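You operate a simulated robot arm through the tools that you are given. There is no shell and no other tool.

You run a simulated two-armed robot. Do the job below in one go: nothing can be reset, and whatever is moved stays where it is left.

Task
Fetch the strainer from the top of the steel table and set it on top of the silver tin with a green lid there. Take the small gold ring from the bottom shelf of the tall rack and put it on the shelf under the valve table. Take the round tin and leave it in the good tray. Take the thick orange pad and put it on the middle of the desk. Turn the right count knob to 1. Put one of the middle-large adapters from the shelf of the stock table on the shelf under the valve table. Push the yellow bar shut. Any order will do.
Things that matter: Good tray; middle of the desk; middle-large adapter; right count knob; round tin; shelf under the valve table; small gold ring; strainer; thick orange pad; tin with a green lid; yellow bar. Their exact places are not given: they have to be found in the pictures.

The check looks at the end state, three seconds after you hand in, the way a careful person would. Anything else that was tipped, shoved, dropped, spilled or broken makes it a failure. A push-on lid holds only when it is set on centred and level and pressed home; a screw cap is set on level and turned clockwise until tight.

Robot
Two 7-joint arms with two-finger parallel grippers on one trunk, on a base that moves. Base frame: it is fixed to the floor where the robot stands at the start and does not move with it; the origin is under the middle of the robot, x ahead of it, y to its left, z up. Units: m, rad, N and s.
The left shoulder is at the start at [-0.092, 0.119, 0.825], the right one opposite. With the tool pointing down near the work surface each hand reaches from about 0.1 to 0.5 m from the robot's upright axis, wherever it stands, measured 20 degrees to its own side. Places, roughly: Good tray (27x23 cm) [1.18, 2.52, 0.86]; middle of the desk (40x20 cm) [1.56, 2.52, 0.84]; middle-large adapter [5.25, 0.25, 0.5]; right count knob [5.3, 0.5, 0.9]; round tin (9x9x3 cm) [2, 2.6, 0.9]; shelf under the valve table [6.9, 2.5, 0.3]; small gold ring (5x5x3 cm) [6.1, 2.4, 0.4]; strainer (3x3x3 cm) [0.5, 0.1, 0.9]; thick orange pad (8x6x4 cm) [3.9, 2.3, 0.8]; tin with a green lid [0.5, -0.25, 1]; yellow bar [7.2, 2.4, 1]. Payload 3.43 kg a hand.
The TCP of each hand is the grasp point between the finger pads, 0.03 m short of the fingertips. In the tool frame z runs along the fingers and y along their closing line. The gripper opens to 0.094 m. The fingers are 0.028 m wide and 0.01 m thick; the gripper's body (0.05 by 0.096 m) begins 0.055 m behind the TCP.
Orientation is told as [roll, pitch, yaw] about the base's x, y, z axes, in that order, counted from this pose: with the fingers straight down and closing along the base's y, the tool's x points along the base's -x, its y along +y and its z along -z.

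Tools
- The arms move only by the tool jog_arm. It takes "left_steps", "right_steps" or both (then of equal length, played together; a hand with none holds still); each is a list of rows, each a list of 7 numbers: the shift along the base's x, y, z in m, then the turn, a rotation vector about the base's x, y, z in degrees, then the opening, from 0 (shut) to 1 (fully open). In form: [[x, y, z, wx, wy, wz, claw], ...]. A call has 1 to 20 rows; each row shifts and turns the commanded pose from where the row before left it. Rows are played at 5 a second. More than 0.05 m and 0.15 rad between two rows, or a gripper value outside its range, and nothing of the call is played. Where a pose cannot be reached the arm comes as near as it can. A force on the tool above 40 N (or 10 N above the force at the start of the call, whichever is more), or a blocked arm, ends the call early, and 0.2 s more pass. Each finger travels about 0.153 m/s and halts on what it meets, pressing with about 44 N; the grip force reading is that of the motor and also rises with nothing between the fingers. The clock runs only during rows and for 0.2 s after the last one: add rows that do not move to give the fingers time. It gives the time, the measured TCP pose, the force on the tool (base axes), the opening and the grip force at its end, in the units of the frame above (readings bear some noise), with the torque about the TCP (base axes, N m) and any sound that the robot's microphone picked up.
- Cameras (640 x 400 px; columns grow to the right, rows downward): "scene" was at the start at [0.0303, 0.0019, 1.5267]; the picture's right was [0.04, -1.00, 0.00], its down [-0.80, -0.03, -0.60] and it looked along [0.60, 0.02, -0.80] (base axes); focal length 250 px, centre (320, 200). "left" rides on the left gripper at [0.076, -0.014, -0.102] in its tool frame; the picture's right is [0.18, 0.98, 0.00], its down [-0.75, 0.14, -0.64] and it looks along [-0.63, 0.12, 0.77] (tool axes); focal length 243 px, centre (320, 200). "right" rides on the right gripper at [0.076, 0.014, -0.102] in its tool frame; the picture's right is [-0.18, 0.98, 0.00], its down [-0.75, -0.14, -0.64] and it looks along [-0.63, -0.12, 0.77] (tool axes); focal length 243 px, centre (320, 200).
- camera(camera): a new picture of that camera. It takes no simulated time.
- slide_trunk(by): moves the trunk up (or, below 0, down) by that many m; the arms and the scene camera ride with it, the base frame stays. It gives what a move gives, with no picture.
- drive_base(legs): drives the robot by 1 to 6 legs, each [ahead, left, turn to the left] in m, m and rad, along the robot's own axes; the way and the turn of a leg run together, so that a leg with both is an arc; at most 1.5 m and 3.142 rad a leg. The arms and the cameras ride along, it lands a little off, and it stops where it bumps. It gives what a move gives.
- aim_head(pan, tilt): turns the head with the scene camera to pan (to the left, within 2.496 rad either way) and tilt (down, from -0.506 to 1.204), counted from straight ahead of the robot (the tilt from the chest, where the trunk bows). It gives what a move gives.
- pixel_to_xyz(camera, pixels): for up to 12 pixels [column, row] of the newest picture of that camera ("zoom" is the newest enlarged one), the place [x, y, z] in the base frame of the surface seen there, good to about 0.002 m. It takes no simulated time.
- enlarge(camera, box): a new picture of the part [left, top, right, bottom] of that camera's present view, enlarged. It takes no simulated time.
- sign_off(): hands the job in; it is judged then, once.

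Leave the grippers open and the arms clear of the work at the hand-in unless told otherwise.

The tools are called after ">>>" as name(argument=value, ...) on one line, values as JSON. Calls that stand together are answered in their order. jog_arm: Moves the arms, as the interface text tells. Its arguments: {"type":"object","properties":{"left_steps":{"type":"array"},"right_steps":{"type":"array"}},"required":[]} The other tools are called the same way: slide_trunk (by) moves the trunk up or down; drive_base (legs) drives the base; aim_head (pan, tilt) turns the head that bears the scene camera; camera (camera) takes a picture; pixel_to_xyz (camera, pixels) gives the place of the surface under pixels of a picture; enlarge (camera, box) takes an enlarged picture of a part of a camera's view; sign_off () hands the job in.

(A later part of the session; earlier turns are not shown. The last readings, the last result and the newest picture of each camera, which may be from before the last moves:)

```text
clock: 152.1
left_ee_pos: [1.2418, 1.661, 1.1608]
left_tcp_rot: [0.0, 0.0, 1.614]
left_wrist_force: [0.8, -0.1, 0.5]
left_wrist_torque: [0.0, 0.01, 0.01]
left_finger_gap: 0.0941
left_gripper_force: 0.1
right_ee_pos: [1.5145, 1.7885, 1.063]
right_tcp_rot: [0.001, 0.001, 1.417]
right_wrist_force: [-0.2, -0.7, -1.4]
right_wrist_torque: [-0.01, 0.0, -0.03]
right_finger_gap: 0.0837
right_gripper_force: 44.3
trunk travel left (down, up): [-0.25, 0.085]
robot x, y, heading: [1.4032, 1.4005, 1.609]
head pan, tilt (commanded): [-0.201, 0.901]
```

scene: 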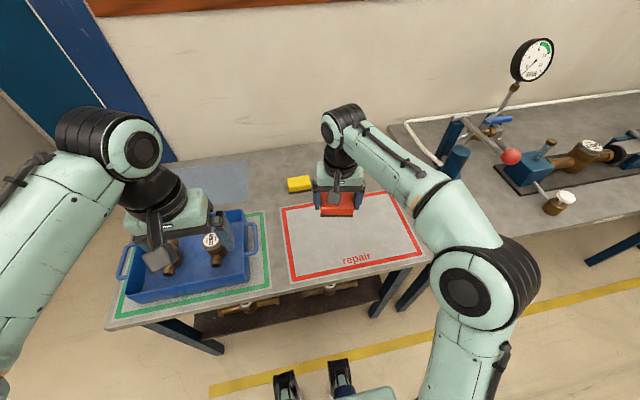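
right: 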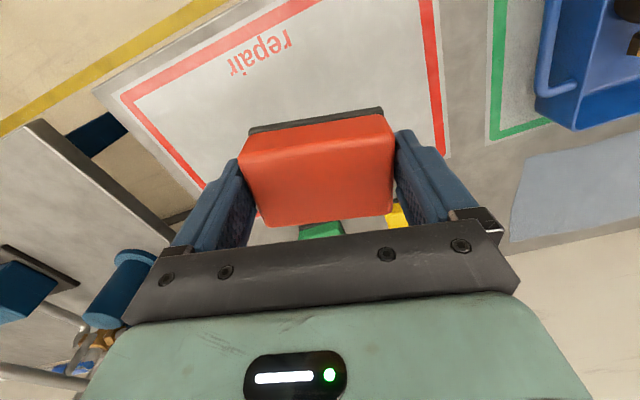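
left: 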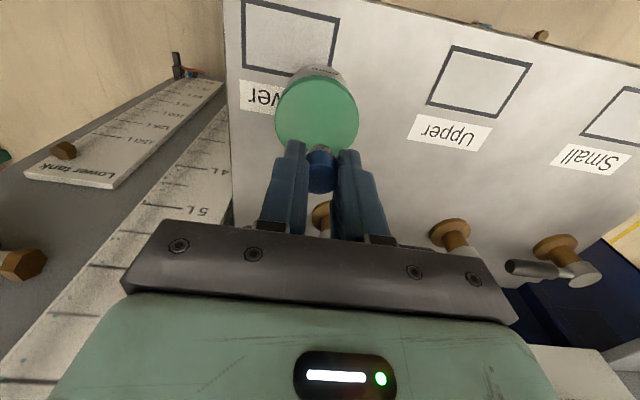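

Robot is at (1.40, 1.40), heading 1.61. I'll correct the heading and approach the desk.

>>> drive_base(legs=[[0, -0.04, -0.038], [0.4, 0, 0], [0.29, 0, 0]])

>>> aim_head(pan=-0.1, tilt=0.9)

>>> camera(camera="scene")

>>> camera(camera="right")

```text
clock: 156.8
left_ee_pos: [1.292, 2.364, 1.1593]
left_tcp_rot: [0.0, -0.001, 1.571]
left_wrist_force: [0.3, -0.6, 0.5]
left_wrist_torque: [-0.01, 0.01, 0.01]
left_finger_gap: 0.094
left_gripper_force: 0.0
right_ee_pos: [1.5688, 2.4791, 1.0625]
right_tcp_rot: [0.0, 0.0, 1.371]
right_wrist_force: [-0.2, 0.0, 0.2]
right_wrist_torque: [0.01, -0.03, 0.03]
right_finger_gap: 0.0835
right_gripper_force: 44.4
trunk travel left (down, up): [-0.25, 0.085]
robot x, y, heading: [1.4427, 2.0962, 1.569]
head pan, tilt (commanded): [-0.201, 0.901]
```

```text
clock: 157.5
left_ee_pos: [1.2918, 2.3639, 1.1602]
left_tcp_rot: [0.001, -0.001, 1.57]
left_wrist_force: [0.3, 0.2, -0.3]
left_wrist_torque: [0.01, -0.03, 0.03]
left_finger_gap: 0.094
left_gripper_force: 0.0
right_ee_pos: [1.569, 2.479, 1.0616]
right_tcp_rot: [0.0, -0.001, 1.372]
right_wrist_force: [0.5, -0.1, -0.9]
right_wrist_torque: [0.01, 0.01, 0.03]
right_finger_gap: 0.0837
right_gripper_force: 44.0
trunk travel left (down, up): [-0.25, 0.085]
robot x, y, heading: [1.4404, 2.0909, 1.568]
head pan, tilt (commanded): [-0.099, 0.901]
```

```text
taken
```

scene: 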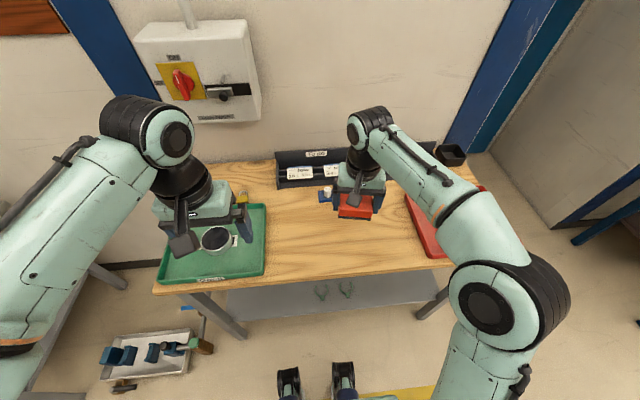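

```text
taken
```

right: 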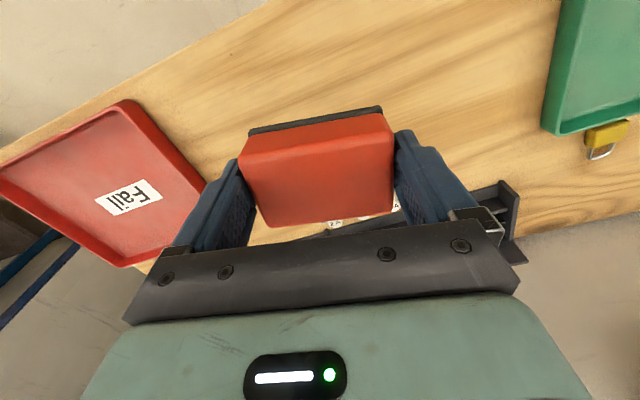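

I'll check the desk surface height and blue rack's front near the spot.

>>> pixel_to_xyz(camera="scene", pixels=[[330, 250], [300, 220], [326, 200], [380, 240], [262, 215], [412, 205], [310, 260]])

```text
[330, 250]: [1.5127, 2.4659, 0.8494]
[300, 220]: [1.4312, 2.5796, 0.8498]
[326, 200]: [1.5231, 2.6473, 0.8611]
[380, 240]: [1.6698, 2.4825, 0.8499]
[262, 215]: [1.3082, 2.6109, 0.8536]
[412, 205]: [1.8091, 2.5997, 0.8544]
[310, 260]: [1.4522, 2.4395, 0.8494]
```

Desk at 0.8497. Target TCP z ≈ 0.8895. Moving over (1.56, 2.51) and lowering.

>>> jog_arm(right_steps=[[-0.004, 0.015, -0.03, 0, 0, 0, 0.7], [-0.005, 0.015, -0.035, 0, 0, 0, 0.7], [0, 0, -0.04, 0, 0, 0, 0.7], [0, 0, -0.035, 0, 0, 0, 0.7], [0, 0, -0.02, 0, 0, 0, 0.7], [0, 0, -0.01, 0, 0, 0, 0.7], [0, 0, 0, 0, 0, 0, 0.7]])

>>> camera(camera="right")

```text
clock: 159.1
left_ee_pos: [1.2928, 2.3632, 1.1614]
left_tcp_rot: [-0.001, -0.001, 1.572]
left_wrist_force: [0.0, -1.1, 1.3]
left_wrist_torque: [0.0, -0.05, -0.02]
left_finger_gap: 0.094
left_gripper_force: 0.0
right_ee_pos: [1.5598, 2.5094, 0.8901]
right_tcp_rot: [0.001, 0.0, 1.371]
right_wrist_force: [0.4, 0.5, -1.1]
right_wrist_torque: [-0.02, 0.04, 0.0]
right_finger_gap: 0.0836
right_gripper_force: 44.0
trunk travel left (down, up): [-0.25, 0.085]
robot x, y, heading: [1.442, 2.0906, 1.568]
head pan, tilt (commanded): [-0.099, 0.901]
```

```text
taken
```

right: 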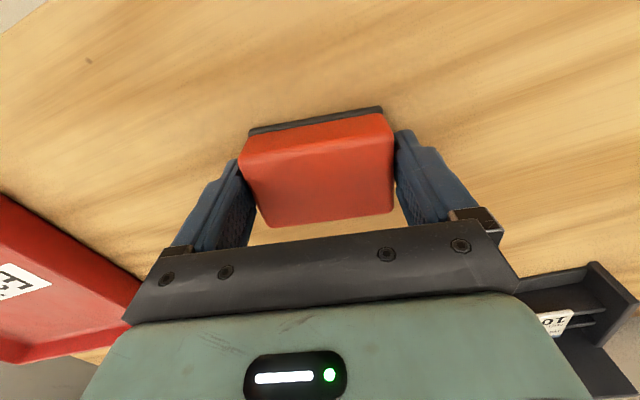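

>>> jog_arm(right_steps=[[0, 0, -0.001, 0, 0, 0, 0.7], [0, 0, -0.001, 0, 0, 0, 0.7], [0, 0, 0, 0, 0, 0, 0.7]])

```text
clock: 159.9
left_ee_pos: [1.2921, 2.3622, 1.1606]
left_tcp_rot: [0.0, 0.001, 1.569]
left_wrist_force: [-0.7, -0.3, 0.2]
left_wrist_torque: [-0.01, 0.02, -0.02]
left_finger_gap: 0.0942
left_gripper_force: 0.0
right_ee_pos: [1.5602, 2.5081, 0.8899]
right_tcp_rot: [0.0, -0.001, 1.372]
right_wrist_force: [0.3, -0.5, 5.8]
right_wrist_torque: [-0.15, -0.21, 0.04]
right_finger_gap: 0.0837
right_gripper_force: 43.8
trunk travel left (down, up): [-0.25, 0.085]
robot x, y, heading: [1.4401, 2.0952, 1.569]
head pan, tilt (commanded): [-0.099, 0.901]
```

Contact (5.8 N up). Opening, then rising straight and retracting.

>>> jog_arm(right_steps=[[0, 0, 0, 0, 0, 0, 0.85], [0, 0, 0, 0, 0, 0, 1], [0, 0, 0, 0, 0, 0, 1], [0, 0, 0, 0, 0, 0, 1], [0, 0, 0.015, 0, 0, 0, 1], [0, 0, 0.025, 0, 0, 0, 1], [0, 0, 0.04, 0, 0, 0, 1], [0, 0, 0.04, 0, 0, 0, 1], [0, -0.03, 0.035, 0, 0, 3.8, 1], [0, -0.03, 0.035, 0, 0, 3.8, 1], [0, -0.03, 0.03, 0, 0, 3.8, 1], [0, -0.03, 0.03, 0, 0, 0, 1]])

>>> camera(camera="scene")

```text
clock: 162.5
left_ee_pos: [1.291, 2.3617, 1.1608]
left_tcp_rot: [-0.001, -0.001, 1.569]
left_wrist_force: [0.1, -0.2, 0.3]
left_wrist_torque: [0.02, -0.03, -0.03]
left_finger_gap: 0.0938
left_gripper_force: 0.1
right_ee_pos: [1.5605, 2.3859, 1.1397]
right_tcp_rot: [0.0, 0.001, 1.571]
right_wrist_force: [0.1, -0.1, -0.4]
right_wrist_torque: [0.02, 0.01, 0.0]
right_finger_gap: 0.0941
right_gripper_force: 0.1
trunk travel left (down, up): [-0.25, 0.085]
robot x, y, heading: [1.44, 2.0935, 1.568]
head pan, tilt (commanded): [-0.099, 0.901]
```

```text
taken
```

scene: 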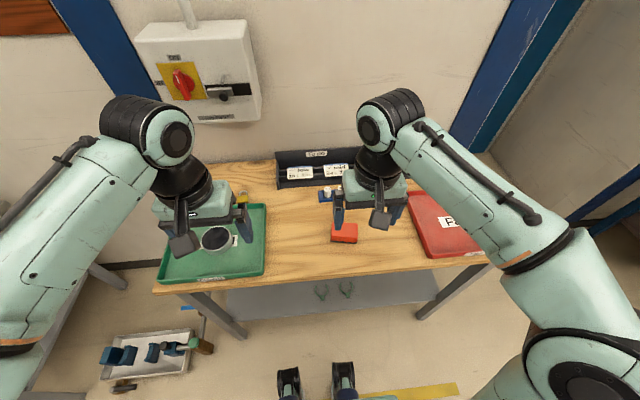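

The orange pad lies in the middle of the desk. Next I'll head for the stock table: back off, turn to face +x, and drive along the corridor.

>>> drive_base(legs=[[-0.6, 0, 0], [0, 0, -1.571], [1.5, 0, 0]])

>>> aim_head(pan=-0.3, tilt=0.35)

>>> camera(camera="scene")

```text
clock: 176.8
left_ee_pos: [3.2127, 1.605, 1.1609]
left_tcp_rot: [0.002, -0.001, -0.024]
left_wrist_force: [0.2, -0.1, 0.2]
left_wrist_torque: [-0.01, -0.04, -0.04]
left_finger_gap: 0.0938
left_gripper_force: 0.1
right_ee_pos: [3.2306, 1.3363, 1.1393]
right_tcp_rot: [0.0, 0.0, -0.019]
right_wrist_force: [0.3, -0.1, -0.2]
right_wrist_torque: [0.02, 0.01, 0.0]
right_finger_gap: 0.0942
right_gripper_force: 0.0
trunk travel left (down, up): [-0.25, 0.085]
robot x, y, heading: [2.9401, 1.4627, -0.019]
head pan, tilt (commanded): [-0.099, 0.901]
```

```text
clock: 177.8
left_ee_pos: [3.2132, 1.6054, 1.1601]
left_tcp_rot: [0.0, 0.0, -0.022]
left_wrist_force: [0.5, -0.1, 0.3]
left_wrist_torque: [-0.01, 0.01, 0.05]
left_finger_gap: 0.0941
left_gripper_force: 0.1
right_ee_pos: [3.2324, 1.3364, 1.1394]
right_tcp_rot: [0.0, 0.0, -0.018]
right_wrist_force: [0.1, -0.3, 0.3]
right_wrist_torque: [0.02, 0.03, 0.01]
right_finger_gap: 0.0941
right_gripper_force: 0.1
trunk travel left (down, up): [-0.25, 0.085]
robot x, y, heading: [2.9396, 1.4644, -0.023]
head pan, tilt (commanded): [-0.3, 0.351]
```

```text
taken
```

scene: 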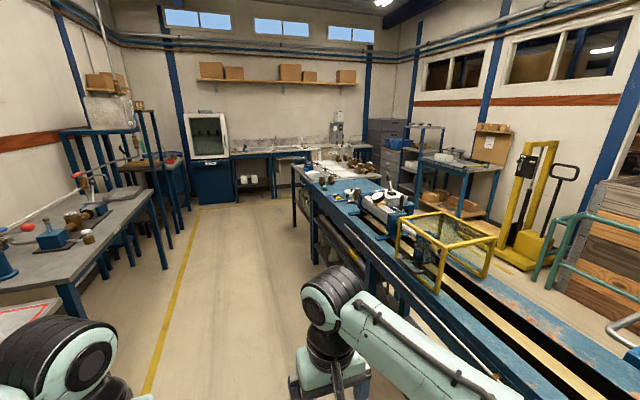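

I'll enlarge the benches ahead on the right around (360,190).

>>> enlarge(camera="scene", box=[270, 130, 430, 260])

>>> pixel_to_xyz(camera="scene", pixels=[[320, 180], [350, 165], [300, 165], [380, 215], [295, 225], [310, 235], [440, 270], [350, 190], [365, 170], [215, 160], [170, 230], [60, 220]])

```text
3.08 times, centred on (350, 195) of scene
```

zoom: 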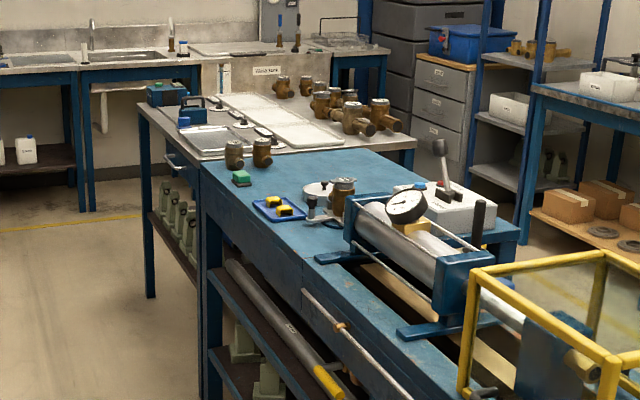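

```text
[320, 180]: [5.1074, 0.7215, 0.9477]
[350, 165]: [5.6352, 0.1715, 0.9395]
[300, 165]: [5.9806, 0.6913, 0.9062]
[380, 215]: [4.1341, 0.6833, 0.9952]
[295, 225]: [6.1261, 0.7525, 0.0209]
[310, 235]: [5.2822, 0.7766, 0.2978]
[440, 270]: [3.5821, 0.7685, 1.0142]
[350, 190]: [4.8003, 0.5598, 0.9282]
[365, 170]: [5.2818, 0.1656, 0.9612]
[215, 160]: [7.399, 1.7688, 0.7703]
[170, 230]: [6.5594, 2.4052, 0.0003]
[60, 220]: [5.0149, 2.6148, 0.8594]
```

The stock table is at x≈5.1–6.1, y≈0.1–0.8. I'll drive on to x≈5.3 and turn to face it (−y).

>>> drive_base(legs=[[1.5, 0, 0.02], [0.85, 0, 0], [0, 0, -1.571]])

>>> aim_head(pan=0.0, tilt=0.6)

>>> camera(camera="scene")

```text
clock: 193.2
left_ee_pos: [5.4382, 1.172, 1.1606]
left_tcp_rot: [-0.002, 0.001, -1.572]
left_wrist_force: [-0.5, 0.3, -0.5]
left_wrist_torque: [0.02, 0.01, 0.01]
left_finger_gap: 0.0938
left_gripper_force: 0.0
right_ee_pos: [5.1695, 1.1462, 1.1391]
right_tcp_rot: [-0.001, 0.0, -1.569]
right_wrist_force: [0.1, -0.2, -0.2]
right_wrist_torque: [0.03, -0.01, 0.02]
right_finger_gap: 0.0941
right_gripper_force: 0.0
trunk travel left (down, up): [-0.25, 0.085]
robot x, y, heading: [5.2901, 1.4403, -1.572]
head pan, tilt (commanded): [-0.3, 0.351]
```

```text
clock: 194.0
left_ee_pos: [5.439, 1.1718, 1.1607]
left_tcp_rot: [0.0, 0.0, -1.571]
left_wrist_force: [0.6, -0.3, 0.1]
left_wrist_torque: [0.03, 0.0, 0.01]
left_finger_gap: 0.0939
left_gripper_force: 0.1
right_ee_pos: [5.1686, 1.1457, 1.1398]
right_tcp_rot: [0.0, 0.0, -1.571]
right_wrist_force: [-0.1, 0.1, 0.0]
right_wrist_torque: [0.02, 0.0, 0.0]
right_finger_gap: 0.094
right_gripper_force: 0.1
trunk travel left (down, up): [-0.25, 0.085]
robot x, y, heading: [5.2902, 1.4407, -1.568]
head pan, tilt (commanded): [0.0, 0.6]
```

```text
taken
```

scene: 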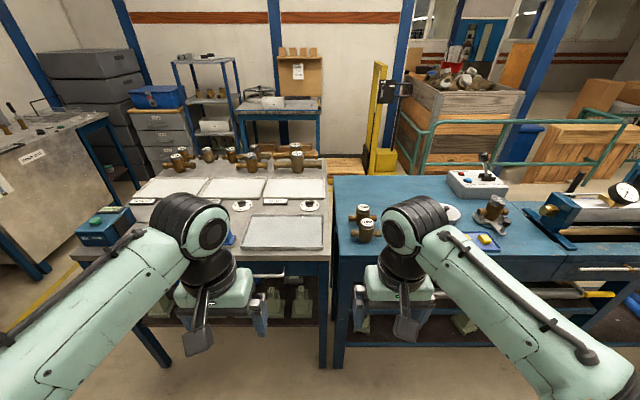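

I'll enlarge the grey stock table top with the dials and then look beneath.

>>> enlarge(camera="scene", box=[70, 140, 410, 340])

>>> enlarge(camera="scene", box=[220, 180, 350, 260])

```text
1.88 times, centred on (240, 240) of scene
```

zoom: 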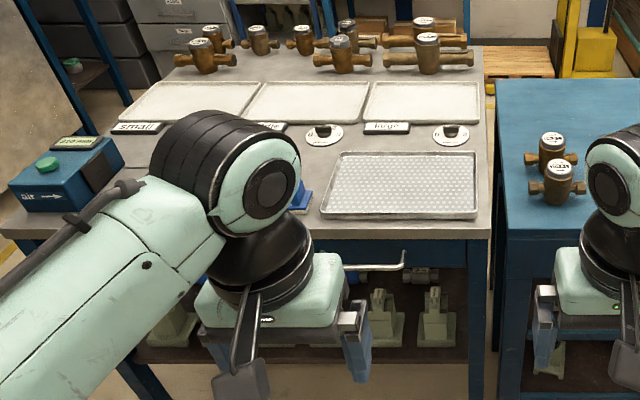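

```text
4.92 times, centred on (285, 220) of scene
```

zoom: 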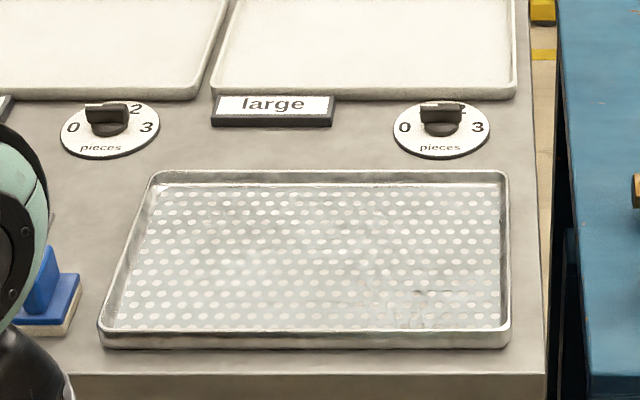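

I'll get positions of the knobs and table edges, then lower my view to the shelf.

>>> pixel_to_xyz(camera="zoom", pixels=[[440, 125], [440, 110], [108, 120], [395, 150], [480, 150], [300, 300], [310, 360], [540, 360], [500, 190], [320, 340], [60, 360]])

>>> aim_head(pan=0.15, tilt=0.9)

>>> camera(camera="scene")

```text
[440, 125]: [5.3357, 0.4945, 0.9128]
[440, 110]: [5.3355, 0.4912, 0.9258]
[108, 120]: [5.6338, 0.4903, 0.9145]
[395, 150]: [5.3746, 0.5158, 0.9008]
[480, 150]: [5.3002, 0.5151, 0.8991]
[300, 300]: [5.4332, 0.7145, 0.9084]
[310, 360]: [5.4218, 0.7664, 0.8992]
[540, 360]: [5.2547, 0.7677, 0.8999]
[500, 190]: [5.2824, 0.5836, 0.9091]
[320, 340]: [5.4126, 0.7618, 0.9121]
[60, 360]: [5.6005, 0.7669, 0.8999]
```

```text
clock: 194.8
left_ee_pos: [5.439, 1.172, 1.1606]
left_tcp_rot: [0.0, -0.001, -1.571]
left_wrist_force: [0.4, 1.0, 0.6]
left_wrist_torque: [0.0, 0.0, 0.01]
left_finger_gap: 0.0941
left_gripper_force: 0.1
right_ee_pos: [5.168, 1.1465, 1.1386]
right_tcp_rot: [0.0, 0.0, -1.569]
right_wrist_force: [0.0, -0.4, -0.1]
right_wrist_torque: [-0.02, -0.02, 0.0]
right_finger_gap: 0.0942
right_gripper_force: 0.0
trunk travel left (down, up): [-0.25, 0.085]
robot x, y, heading: [5.2916, 1.4411, -1.569]
head pan, tilt (commanded): [0.15, 0.901]
```

```text
taken
```

scene: 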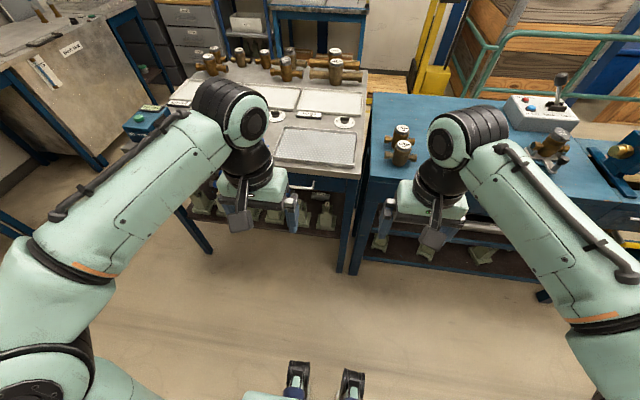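

Right knob centre ≈ (5.336, 0.493), top 0.926. Now I'd like a view of the shelf: I'll lower the trunk and move the base back a little, then look level.

>>> drive_base(legs=[[-0.25, -0.05, 0]])

>>> slide_trunk(by=-0.24)

>>> aim_head(pan=0.0, tilt=0.5)

>>> camera(camera="scene")

```text
clock: 196.6
left_ee_pos: [5.3863, 1.4236, 1.1614]
left_tcp_rot: [0.0, 0.0, -1.571]
left_wrist_force: [0.8, 0.2, 1.2]
left_wrist_torque: [-0.04, 0.01, -0.02]
left_finger_gap: 0.0943
left_gripper_force: 0.0
right_ee_pos: [5.1181, 1.3995, 1.1392]
right_tcp_rot: [0.0, 0.0, -1.569]
right_wrist_force: [-0.7, -0.5, 0.0]
right_wrist_torque: [-0.03, 0.0, 0.01]
right_finger_gap: 0.094
right_gripper_force: 0.1
trunk travel left (down, up): [-0.25, 0.085]
robot x, y, heading: [5.2346, 1.6891, -1.57]
head pan, tilt (commanded): [0.15, 0.901]
```

```text
clock: 199.1
left_ee_pos: [5.3866, 1.4227, 0.921]
left_tcp_rot: [0.0, -0.001, -1.57]
left_wrist_force: [-0.4, 0.4, -1.5]
left_wrist_torque: [-0.02, 0.0, 0.02]
left_finger_gap: 0.0939
left_gripper_force: 0.0
right_ee_pos: [5.1176, 1.3986, 0.9001]
right_tcp_rot: [0.003, 0.001, -1.568]
right_wrist_force: [0.0, -1.2, 0.0]
right_wrist_torque: [-0.02, 0.0, -0.04]
right_finger_gap: 0.0941
right_gripper_force: 0.1
trunk travel left (down, up): [-0.01, 0.325]
robot x, y, heading: [5.2391, 1.6888, -1.574]
head pan, tilt (commanded): [0.15, 0.901]
```

```text
clock: 200.0
left_ee_pos: [5.3855, 1.4227, 0.9218]
left_tcp_rot: [0.0, 0.002, -1.571]
left_wrist_force: [0.2, -0.1, -0.8]
left_wrist_torque: [0.03, -0.02, -0.03]
left_finger_gap: 0.0938
left_gripper_force: 0.1
right_ee_pos: [5.1178, 1.3983, 0.8997]
right_tcp_rot: [0.002, -0.001, -1.568]
right_wrist_force: [0.4, 0.6, -0.1]
right_wrist_torque: [-0.03, -0.03, -0.02]
right_finger_gap: 0.094
right_gripper_force: 0.0
trunk travel left (down, up): [-0.01, 0.325]
robot x, y, heading: [5.2372, 1.6909, -1.566]
head pan, tilt (commanded): [0.0, 0.499]
```

```text
taken
```

scene: 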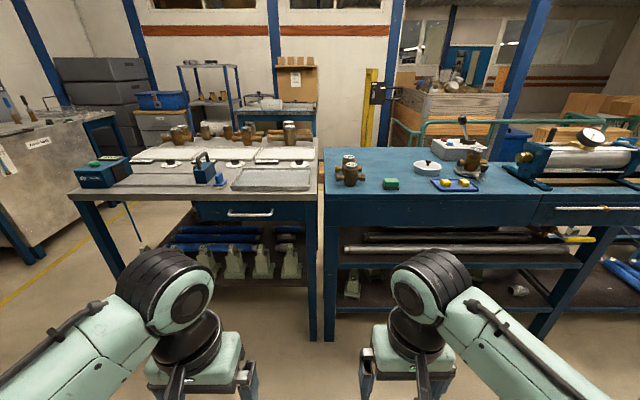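

>>> enlarge(camera="scene", box=[130, 190, 330, 300])

>>> enlarge(camera="scene", box=[210, 215, 320, 290])

```text
3.20 times, centred on (230, 245) of scene
```

zoom: 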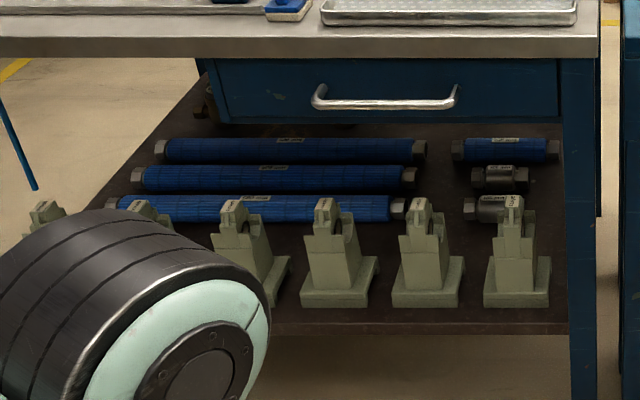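

```text
5.33 times, centred on (265, 252) of scene
```

zoom: 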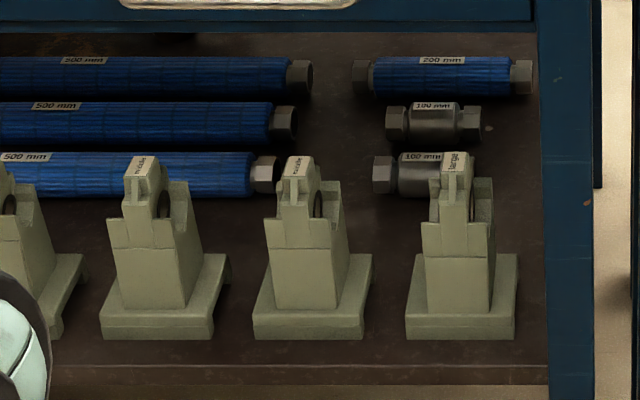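

I'll get coordinates of these shelf items, then look closer to read the labels.

>>> pixel_to_xyz(camera="zoom", pixels=[[140, 165], [295, 168], [455, 160], [435, 125], [420, 180], [440, 75], [50, 110], [300, 370], [460, 330], [310, 330], [330, 20], [150, 320]])

>>> enlarge(camera="scene", box=[272, 224, 312, 252])

>>> enlarge(camera="scene", box=[225, 238, 275, 270])

```text
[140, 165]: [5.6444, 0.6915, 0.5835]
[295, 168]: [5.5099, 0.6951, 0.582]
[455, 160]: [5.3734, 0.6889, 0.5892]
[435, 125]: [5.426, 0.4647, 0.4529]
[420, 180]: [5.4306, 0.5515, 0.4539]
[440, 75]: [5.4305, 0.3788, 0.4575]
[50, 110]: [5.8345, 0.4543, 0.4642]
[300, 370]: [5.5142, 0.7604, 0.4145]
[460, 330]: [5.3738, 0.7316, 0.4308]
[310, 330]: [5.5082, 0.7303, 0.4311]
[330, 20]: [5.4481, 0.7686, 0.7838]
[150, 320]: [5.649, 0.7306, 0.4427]
```

```text
14.29 times, centred on (292, 238) of scene
```

zoom: 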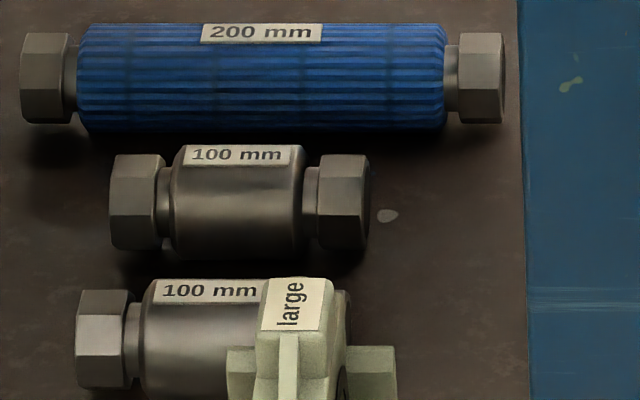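

```text
12.50 times, centred on (250, 254) of scene
```

zoom: 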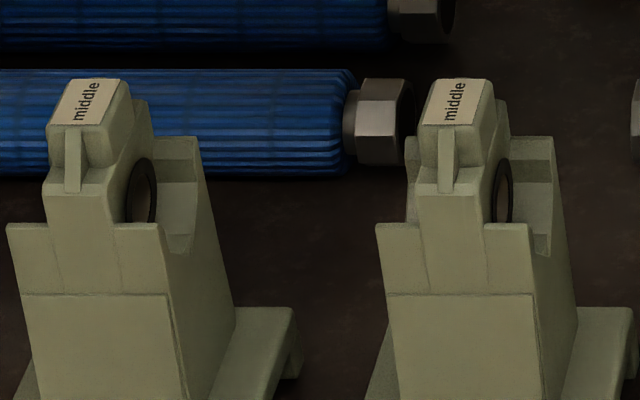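

The green supports read "middle", "large"; the spools read "100/200 mm". The middle-large adapters should be deeper (y≈0.25). I'll tilt the left hand forward ~35° and lower it so its camera looks under the table.

>>> jog_arm(left_steps=[[0, 0, -0.03, -6, 0, 0, 1], [0, 0, -0.04, -6, 0, 0, 1], [0, 0, -0.04, -6, 0, 0, 1], [0, 0, -0.04, -6, 0, 0, 1], [0, 0, -0.04, -6, 0, 0, 1], [0, 0, -0.03, -6, 0, 0, 1], [0, 0, 0, 0, 0, 0, 1], [0, 0, 0, 0, 0, 0, 1]])

>>> camera(camera="left")

```text
clock: 201.8
left_ee_pos: [5.3855, 1.424, 0.701]
left_tcp_rot: [-0.001, -0.628, -1.571]
left_wrist_force: [1.0, 0.3, -0.5]
left_wrist_torque: [-0.03, 0.0, 0.01]
left_finger_gap: 0.0939
left_gripper_force: 0.1
right_ee_pos: [5.1173, 1.3991, 0.8993]
right_tcp_rot: [0.002, 0.001, -1.567]
right_wrist_force: [0.7, 0.1, 0.2]
right_wrist_torque: [0.0, -0.01, 0.0]
right_finger_gap: 0.0942
right_gripper_force: 0.0
trunk travel left (down, up): [-0.01, 0.325]
robot x, y, heading: [5.2413, 1.6929, -1.568]
head pan, tilt (commanded): [0.0, 0.499]
```

```text
taken
```

left: 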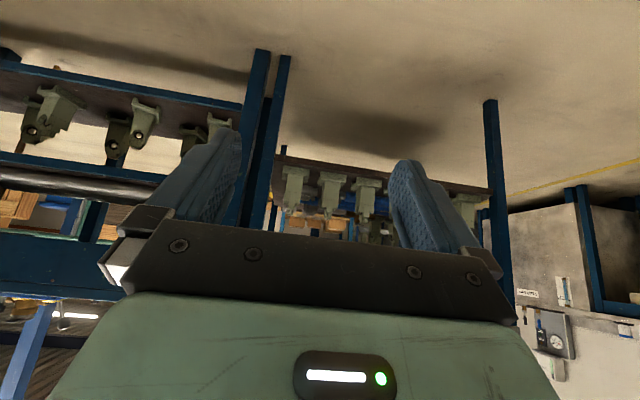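

The picture is upside down; the shelf's around (340,195). Enlarging.

>>> enlarge(camera="left", box=[260, 140, 420, 240])

```text
4.00 times, centred on (340, 190) of left
```

zoom: 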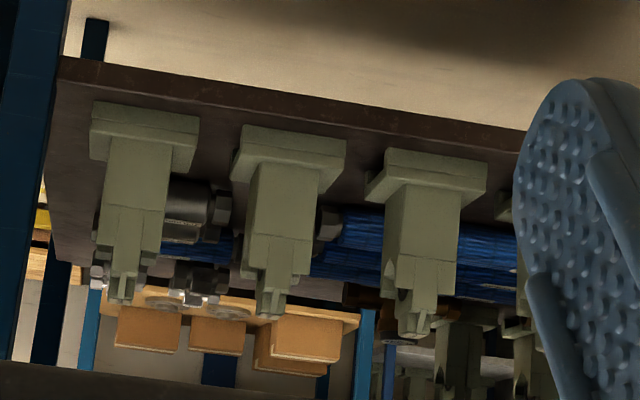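

I see small fittings at (100,278) and (190,285) of the zoom at the rear. I'll get their coordinates.

>>> pixel_to_xyz(camera="zoom", pixels=[[100, 275], [185, 270], [195, 297], [205, 278], [400, 338], [450, 330], [340, 300], [60, 230], [215, 275], [95, 290]])

```text
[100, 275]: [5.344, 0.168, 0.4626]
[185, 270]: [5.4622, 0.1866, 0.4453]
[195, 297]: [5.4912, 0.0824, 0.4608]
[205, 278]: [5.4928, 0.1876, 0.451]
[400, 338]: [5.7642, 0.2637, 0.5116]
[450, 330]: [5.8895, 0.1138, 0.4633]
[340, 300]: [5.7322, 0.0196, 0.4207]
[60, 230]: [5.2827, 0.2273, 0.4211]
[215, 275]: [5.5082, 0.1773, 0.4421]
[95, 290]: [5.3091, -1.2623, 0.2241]
```

The adapters seem to be at the rear of the shelf (y≈0.08–0.19), best reached from the south side later. First the knob: I'll restore the hand's vertical pose and raise the trunk.

>>> jog_arm(left_steps=[[0, 0, 0.03, 6, 0, 0, 1], [0, 0, 0.04, 6, 0, 0, 1], [0, 0, 0.04, 6, 0, 0, 1], [0, 0, 0.04, 6, 0, 0, 1], [0, 0, 0.04, 6, 0, 0, 1], [0, 0, 0.03, 6, 0, 0, 1], [0, 0, 0, 0, 0, 0, 1]])

>>> slide_trunk(by=0.26)

>>> drive_base(legs=[[0.5, 0, 0], [0.2, 0, 0]])

>>> aim_head(pan=0.1, tilt=0.9)

>>> camera(camera="scene")

>>> camera(camera="left")

```text
clock: 203.4
left_ee_pos: [5.3868, 1.4224, 0.9205]
left_tcp_rot: [0.0, 0.002, -1.572]
left_wrist_force: [0.2, -0.9, -0.6]
left_wrist_torque: [0.0, 0.01, 0.02]
left_finger_gap: 0.0939
left_gripper_force: 0.0
right_ee_pos: [5.1169, 1.3975, 0.8997]
right_tcp_rot: [0.0, 0.001, -1.568]
right_wrist_force: [-0.5, -0.6, -0.6]
right_wrist_torque: [-0.01, 0.01, 0.0]
right_finger_gap: 0.0939
right_gripper_force: 0.0
trunk travel left (down, up): [-0.01, 0.325]
robot x, y, heading: [5.2389, 1.6918, -1.57]
head pan, tilt (commanded): [0.0, 0.499]
```

```text
clock: 206.1
left_ee_pos: [5.3864, 1.4248, 1.1811]
left_tcp_rot: [-0.001, 0.0, -1.57]
left_wrist_force: [0.8, 0.2, -0.1]
left_wrist_torque: [-0.01, -0.03, 0.01]
left_finger_gap: 0.094
left_gripper_force: 0.1
right_ee_pos: [5.1176, 1.3988, 1.1591]
right_tcp_rot: [-0.002, -0.002, -1.568]
right_wrist_force: [0.9, 0.5, -0.7]
right_wrist_torque: [-0.01, 0.0, -0.01]
right_finger_gap: 0.094
right_gripper_force: 0.1
trunk travel left (down, up): [-0.27, 0.065]
robot x, y, heading: [5.2346, 1.6913, -1.571]
head pan, tilt (commanded): [0.0, 0.499]
```

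```text
clock: 210.0
left_ee_pos: [5.3878, 0.7972, 1.1803]
left_tcp_rot: [0.0, 0.003, -1.569]
left_wrist_force: [0.3, 0.3, -0.3]
left_wrist_torque: [-0.03, -0.02, -0.01]
left_finger_gap: 0.0939
left_gripper_force: 0.1
right_ee_pos: [5.1196, 0.7733, 1.1576]
right_tcp_rot: [-0.002, 0.001, -1.571]
right_wrist_force: [-0.1, 0.4, -0.6]
right_wrist_torque: [-0.05, -0.02, -0.03]
right_finger_gap: 0.0938
right_gripper_force: 0.0
trunk travel left (down, up): [-0.27, 0.065]
robot x, y, heading: [5.2383, 1.0697, -1.569]
head pan, tilt (commanded): [0.0, 0.499]
stopped in leg 2: the robot was blocked; the commanded pose is now the measured one
```

```text
clock: 210.9
left_ee_pos: [5.3874, 0.7951, 1.1778]
left_tcp_rot: [0.001, 0.002, -1.57]
left_wrist_force: [0.0, -1.0, 0.3]
left_wrist_torque: [0.01, 0.04, 0.0]
left_finger_gap: 0.0942
left_gripper_force: 0.0
right_ee_pos: [5.1188, 0.7706, 1.1574]
right_tcp_rot: [-0.001, 0.003, -1.571]
right_wrist_force: [-0.7, 0.7, -0.1]
right_wrist_torque: [-0.01, -0.03, -0.03]
right_finger_gap: 0.094
right_gripper_force: 0.2
trunk travel left (down, up): [-0.27, 0.065]
robot x, y, heading: [5.2393, 1.0674, -1.573]
head pan, tilt (commanded): [0.099, 0.901]
```

```text
taken
```

scene: 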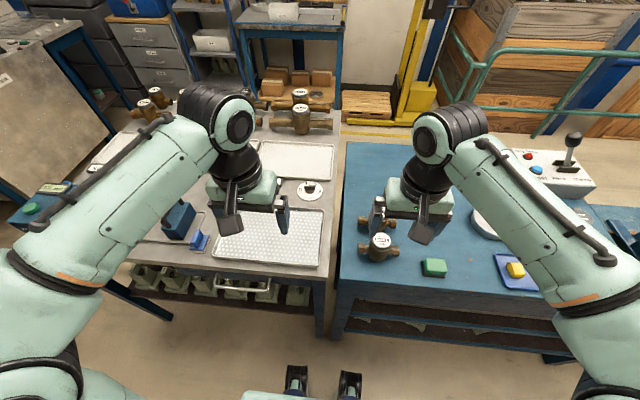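

```text
taken
```

left: 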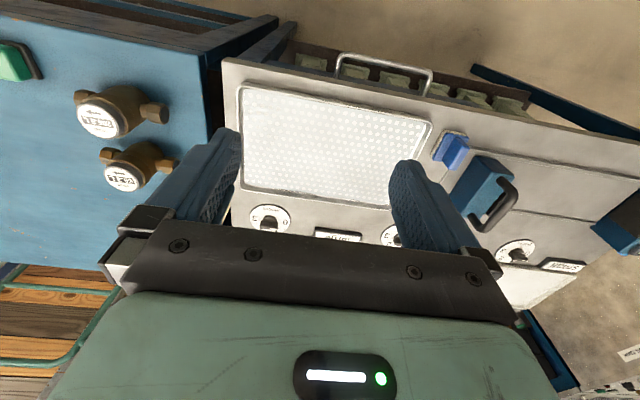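

The base was stopped by the table's lower part at y≈1.067. I'll back off 2 cm, raise the trunk for more reach, and inspect the knob at (268,217) in the left camera.

>>> drive_base(legs=[[-0.02, 0, 0]])

>>> slide_trunk(by=0.06)

>>> camera(camera="left")

>>> enlarge(camera="left", box=[220, 170, 340, 245])

```text
clock: 211.6
left_ee_pos: [5.3873, 0.7961, 1.1791]
left_tcp_rot: [0.001, 0.005, -1.569]
left_wrist_force: [0.0, -0.5, 0.0]
left_wrist_torque: [-0.02, 0.02, 0.01]
left_finger_gap: 0.0939
left_gripper_force: 0.1
right_ee_pos: [5.1179, 0.7721, 1.1588]
right_tcp_rot: [0.0, 0.005, -1.57]
right_wrist_force: [0.2, 0.3, -0.4]
right_wrist_torque: [-0.01, -0.01, 0.01]
right_finger_gap: 0.0944
right_gripper_force: 0.2
trunk travel left (down, up): [-0.27, 0.065]
robot x, y, heading: [5.2392, 1.0651, -1.573]
head pan, tilt (commanded): [0.099, 0.901]
stopped in leg 1: the robot was blocked; the commanded pose is now the measured one
```

```text
clock: 212.6
left_ee_pos: [5.3883, 0.7978, 1.239]
left_tcp_rot: [0.001, 0.003, -1.571]
left_wrist_force: [0.8, -0.8, -2.0]
left_wrist_torque: [-0.01, 0.02, 0.03]
left_finger_gap: 0.094
left_gripper_force: 0.1
right_ee_pos: [5.1184, 0.7712, 1.2173]
right_tcp_rot: [-0.002, 0.001, -1.571]
right_wrist_force: [0.7, 0.6, -0.7]
right_wrist_torque: [0.0, -0.04, -0.02]
right_finger_gap: 0.094
right_gripper_force: 0.0
trunk travel left (down, up): [-0.33, 0.005]
robot x, y, heading: [5.2396, 1.0661, -1.575]
head pan, tilt (commanded): [0.099, 0.901]
```

```text
taken
```

left: 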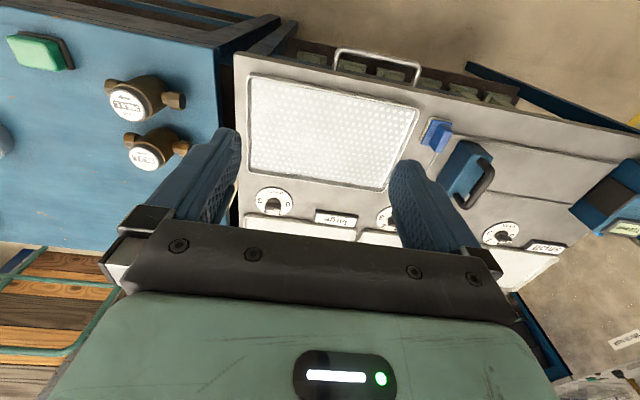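

```text
5.33 times, centred on (280, 208) of left
```

zoom: 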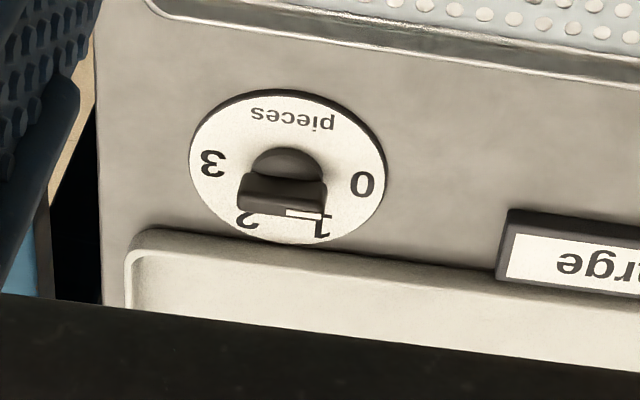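

The dial reads upside-down here: the bar's white mark points to 0 (image right = +x); 1 lies about 60° clockwise seen from above. Odd that the base reported "blocked" backing off; I'll look down at the base surroundings.

>>> aim_head(pan=0.0, tilt=1.2)

>>> camera(camera="scene")

>>> aim_head(pan=-1.3, tilt=1.0)

>>> camera(camera="scene")

>>> aim_head(pan=1.3, tilt=1.0)

>>> camera(camera="scene")

```text
clock: 213.4
left_ee_pos: [5.3881, 0.7945, 1.2392]
left_tcp_rot: [0.0, 0.003, -1.571]
left_wrist_force: [0.1, 0.4, 0.8]
left_wrist_torque: [-0.02, 0.02, 0.01]
left_finger_gap: 0.0939
left_gripper_force: 0.1
right_ee_pos: [5.117, 0.7713, 1.2175]
right_tcp_rot: [-0.003, 0.004, -1.571]
right_wrist_force: [0.5, -0.5, 0.6]
right_wrist_torque: [0.01, 0.05, -0.03]
right_finger_gap: 0.0941
right_gripper_force: 0.1
trunk travel left (down, up): [-0.33, 0.005]
robot x, y, heading: [5.2388, 1.0664, -1.572]
head pan, tilt (commanded): [0.0, 1.201]
```

```text
taken
```

scene: 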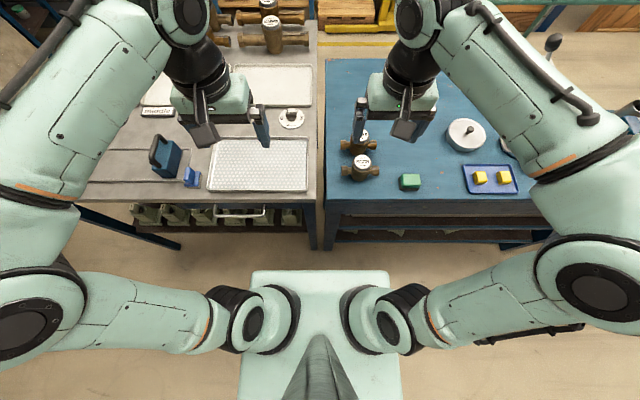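

```text
clock: 214.8
left_ee_pos: [5.388, 0.7954, 1.2397]
left_tcp_rot: [-0.001, 0.004, -1.57]
left_wrist_force: [0.2, 0.3, -0.5]
left_wrist_torque: [-0.01, -0.01, 0.0]
left_finger_gap: 0.0943
left_gripper_force: 0.1
right_ee_pos: [5.1181, 0.7715, 1.2188]
right_tcp_rot: [0.001, 0.002, -1.57]
right_wrist_force: [-0.2, 0.6, 0.1]
right_wrist_torque: [0.03, 0.02, -0.02]
right_finger_gap: 0.0941
right_gripper_force: 0.1
trunk travel left (down, up): [-0.33, 0.005]
robot x, y, heading: [5.2419, 1.0632, -1.574]
head pan, tilt (commanded): [-1.3, 1.0]
```

```text
taken
```

scene: 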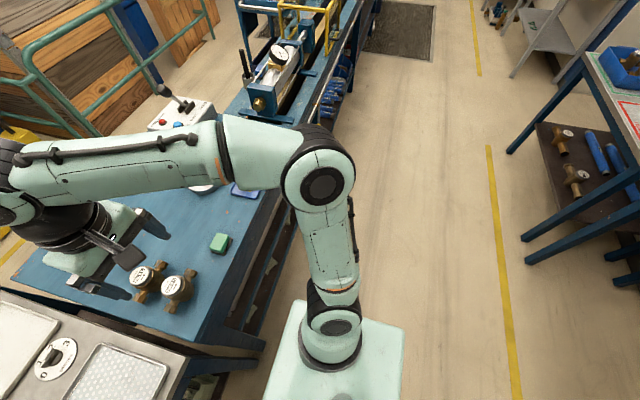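

```text
clock: 217.2
left_ee_pos: [5.3879, 0.7952, 1.2389]
left_tcp_rot: [0.0, 0.003, -1.571]
left_wrist_force: [0.0, 0.2, 0.5]
left_wrist_torque: [-0.05, -0.01, 0.02]
left_finger_gap: 0.0937
left_gripper_force: 0.1
right_ee_pos: [5.1188, 0.7709, 1.2179]
right_tcp_rot: [-0.002, 0.005, -1.57]
right_wrist_force: [0.5, -0.1, -0.2]
right_wrist_torque: [0.01, -0.02, 0.0]
right_finger_gap: 0.0942
right_gripper_force: 0.0
trunk travel left (down, up): [-0.33, 0.005]
robot x, y, heading: [5.24, 1.0624, -1.566]
head pan, tilt (commanded): [1.3, 1.0]
```

```text
taken
```

scene: 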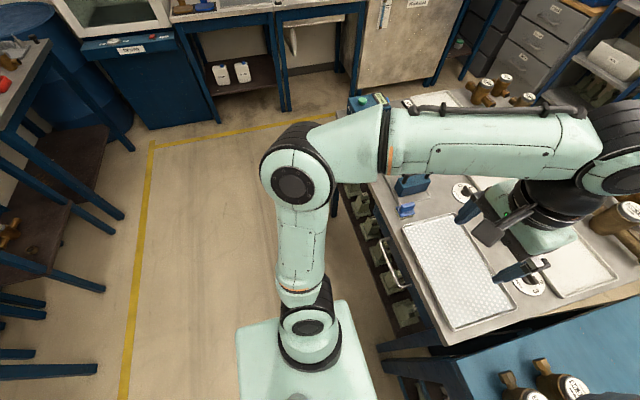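

Nothing is caught. I'll try backing a little more to relieve the contact.

>>> drive_base(legs=[[-0.04, 0, 0]])

```text
clock: 217.9
left_ee_pos: [5.387, 0.7952, 1.2399]
left_tcp_rot: [0.0, 0.005, -1.569]
left_wrist_force: [0.5, 0.3, 1.0]
left_wrist_torque: [-0.03, 0.01, 0.02]
left_finger_gap: 0.0938
left_gripper_force: 0.1
right_ee_pos: [5.1175, 0.7713, 1.2171]
right_tcp_rot: [-0.003, 0.004, -1.571]
right_wrist_force: [-0.4, 0.8, -0.5]
right_wrist_torque: [-0.01, -0.01, -0.04]
right_finger_gap: 0.0938
right_gripper_force: 0.1
trunk travel left (down, up): [-0.33, 0.005]
robot x, y, heading: [5.2378, 1.0659, -1.572]
head pan, tilt (commanded): [1.3, 1.0]
stopped in leg 1: the robot was blocked; the commanded pose is now the measured one
```

Still flagged blocked. Trying a longer backward leg.

>>> drive_base(legs=[[-0.3, 0, 0]])

```text
clock: 218.7
left_ee_pos: [5.3877, 0.7953, 1.2399]
left_tcp_rot: [0.0, 0.004, -1.569]
left_wrist_force: [-0.2, 0.1, -0.4]
left_wrist_torque: [0.02, -0.01, 0.0]
left_finger_gap: 0.0939
left_gripper_force: 0.1
right_ee_pos: [5.1188, 0.771, 1.2174]
right_tcp_rot: [-0.002, 0.0, -1.571]
right_wrist_force: [0.6, 0.6, 0.1]
right_wrist_torque: [0.0, 0.01, 0.0]
right_finger_gap: 0.094
right_gripper_force: 0.1
trunk travel left (down, up): [-0.33, 0.005]
robot x, y, heading: [5.238, 1.0615, -1.572]
head pan, tilt (commanded): [1.3, 1.0]
stopped in leg 1: the robot was blocked; the commanded pose is now the measured one
```

Still blocked. I'll try a small sideways move, to see whether the base can come free.

>>> drive_base(legs=[[0, 0.05, 0]])

```text
clock: 219.4
left_ee_pos: [5.3868, 0.7945, 1.2393]
left_tcp_rot: [0.0, 0.003, -1.574]
left_wrist_force: [0.1, 0.2, 0.5]
left_wrist_torque: [-0.01, 0.01, -0.02]
left_finger_gap: 0.094
left_gripper_force: 0.0
right_ee_pos: [5.1175, 0.7715, 1.2173]
right_tcp_rot: [-0.001, 0.002, -1.576]
right_wrist_force: [-1.0, -0.1, -1.2]
right_wrist_torque: [0.02, -0.02, 0.01]
right_finger_gap: 0.0939
right_gripper_force: 0.0
trunk travel left (down, up): [-0.33, 0.005]
robot x, y, heading: [5.2426, 1.066, -1.575]
head pan, tilt (commanded): [1.3, 1.0]
stopped in leg 1: the robot was blocked; the commanded pose is now the measured one
```

I'll check for arm contact: look right and get 3D points of the right arm, the joystick box, and the bench objects.

>>> aim_head(pan=-0.9, tilt=0.9)

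>>> camera(camera="scene")

>>> pixel_to_xyz(camera="scene", pixels=[[100, 150], [200, 130], [300, 130], [150, 100], [250, 250], [320, 250], [150, 250], [200, 60], [400, 150]])

```text
clock: 221.5
left_ee_pos: [5.3853, 0.7948, 1.2392]
left_tcp_rot: [0.001, 0.004, -1.573]
left_wrist_force: [-0.1, -0.2, -1.1]
left_wrist_torque: [-0.01, 0.01, 0.0]
left_finger_gap: 0.0943
left_gripper_force: 0.1
right_ee_pos: [5.1176, 0.7722, 1.217]
right_tcp_rot: [-0.002, 0.003, -1.577]
right_wrist_force: [0.0, -0.1, 0.9]
right_wrist_torque: [0.0, 0.02, 0.01]
right_finger_gap: 0.0939
right_gripper_force: 0.0
trunk travel left (down, up): [-0.33, 0.005]
robot x, y, heading: [5.2385, 1.0658, -1.576]
head pan, tilt (commanded): [-0.901, 0.901]
```

```text
taken
```

scene: 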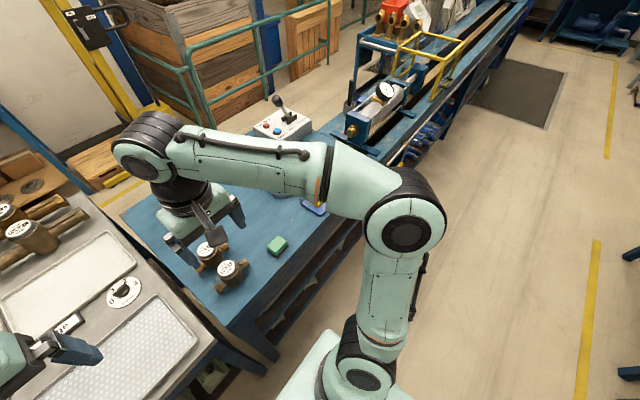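

```text
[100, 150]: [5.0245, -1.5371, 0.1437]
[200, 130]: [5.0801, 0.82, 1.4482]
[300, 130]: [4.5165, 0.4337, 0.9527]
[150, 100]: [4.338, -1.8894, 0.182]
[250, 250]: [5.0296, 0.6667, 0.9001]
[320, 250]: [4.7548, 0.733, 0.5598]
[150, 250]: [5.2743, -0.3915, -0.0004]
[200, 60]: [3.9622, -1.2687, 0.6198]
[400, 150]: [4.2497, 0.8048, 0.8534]
```

No arm contact visible. I'll tilt the right hand back toward myself so its camera can look down at the gap between the table and my base.

>>> jog_arm(right_steps=[[0, 0, 0.01, 8, 0, 0, 1], [0, 0.0, 0.01, 8, 0, 0, 1], [0, 0.0, 0.0, 8, 0, 0, 1], [0, 0.0, 0.0, 8, 0, 0, 1], [0, 0.0, 0, 8, 0, 0, 1], [0, 0, 0, 8, 0, 0, 1], [0, 0, 0, 0, 0, 0, 1], [0, 0, 0, 0, 0, 0, 1]])

>>> camera(camera="right")

```text
clock: 223.3
left_ee_pos: [5.3869, 0.7931, 1.2397]
left_tcp_rot: [-0.001, 0.003, -1.572]
left_wrist_force: [-0.9, 0.1, -0.2]
left_wrist_torque: [0.04, 0.01, 0.03]
left_finger_gap: 0.0943
left_gripper_force: 0.0
right_ee_pos: [5.1075, 0.7713, 1.216]
right_tcp_rot: [0.042, 0.404, -1.544]
right_wrist_force: [0.5, -0.1, -0.1]
right_wrist_torque: [-0.02, -0.01, 0.01]
right_finger_gap: 0.0938
right_gripper_force: 0.0
right hand out of reach, approached as far as the arm can: row 3, 4, 5, 6
trunk travel left (down, up): [-0.33, 0.005]
robot x, y, heading: [5.2384, 1.069, -1.574]
head pan, tilt (commanded): [-0.901, 0.901]
```

```text
taken
```

right: 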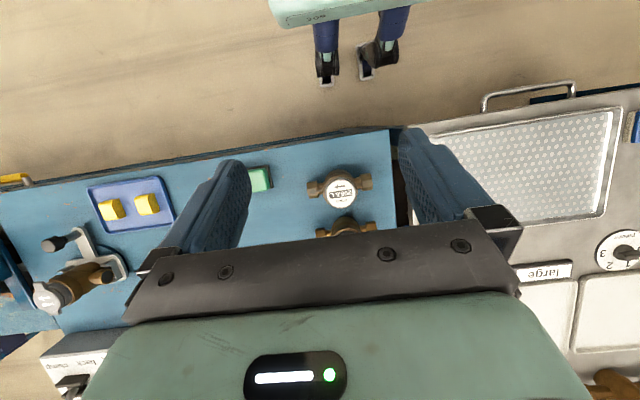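

I can see my feet at (327,70) and (370,65). I'll query their positions and table edges.

>>> pixel_to_xyz(camera="right", pixels=[[326, 78], [366, 75], [325, 50], [390, 45], [330, 20], [300, 140], [380, 128], [530, 92], [300, 100], [420, 100], [340, 5], [480, 100]])

>>> enlarge(camera="right", box=[250, 0, 450, 125])

```text
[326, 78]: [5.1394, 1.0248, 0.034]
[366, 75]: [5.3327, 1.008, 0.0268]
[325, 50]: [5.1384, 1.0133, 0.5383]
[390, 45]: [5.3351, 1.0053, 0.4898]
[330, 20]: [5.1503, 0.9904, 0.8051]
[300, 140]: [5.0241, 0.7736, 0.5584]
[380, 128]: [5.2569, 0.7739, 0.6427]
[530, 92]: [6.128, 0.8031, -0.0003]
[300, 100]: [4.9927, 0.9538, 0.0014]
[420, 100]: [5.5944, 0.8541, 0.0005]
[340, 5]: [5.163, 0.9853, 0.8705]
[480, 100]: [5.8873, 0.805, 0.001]
```

```text
3.20 times, centred on (350, 62) of right
```

zoom: 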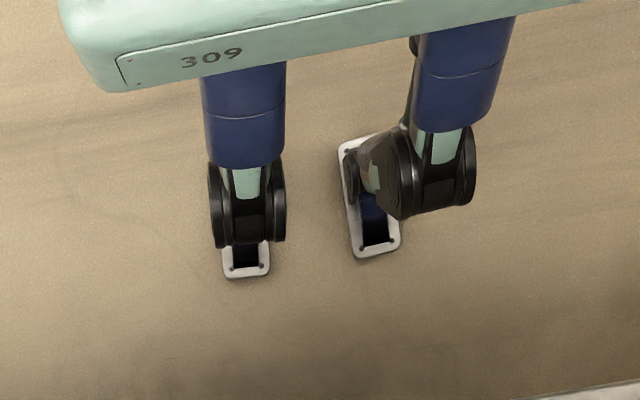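

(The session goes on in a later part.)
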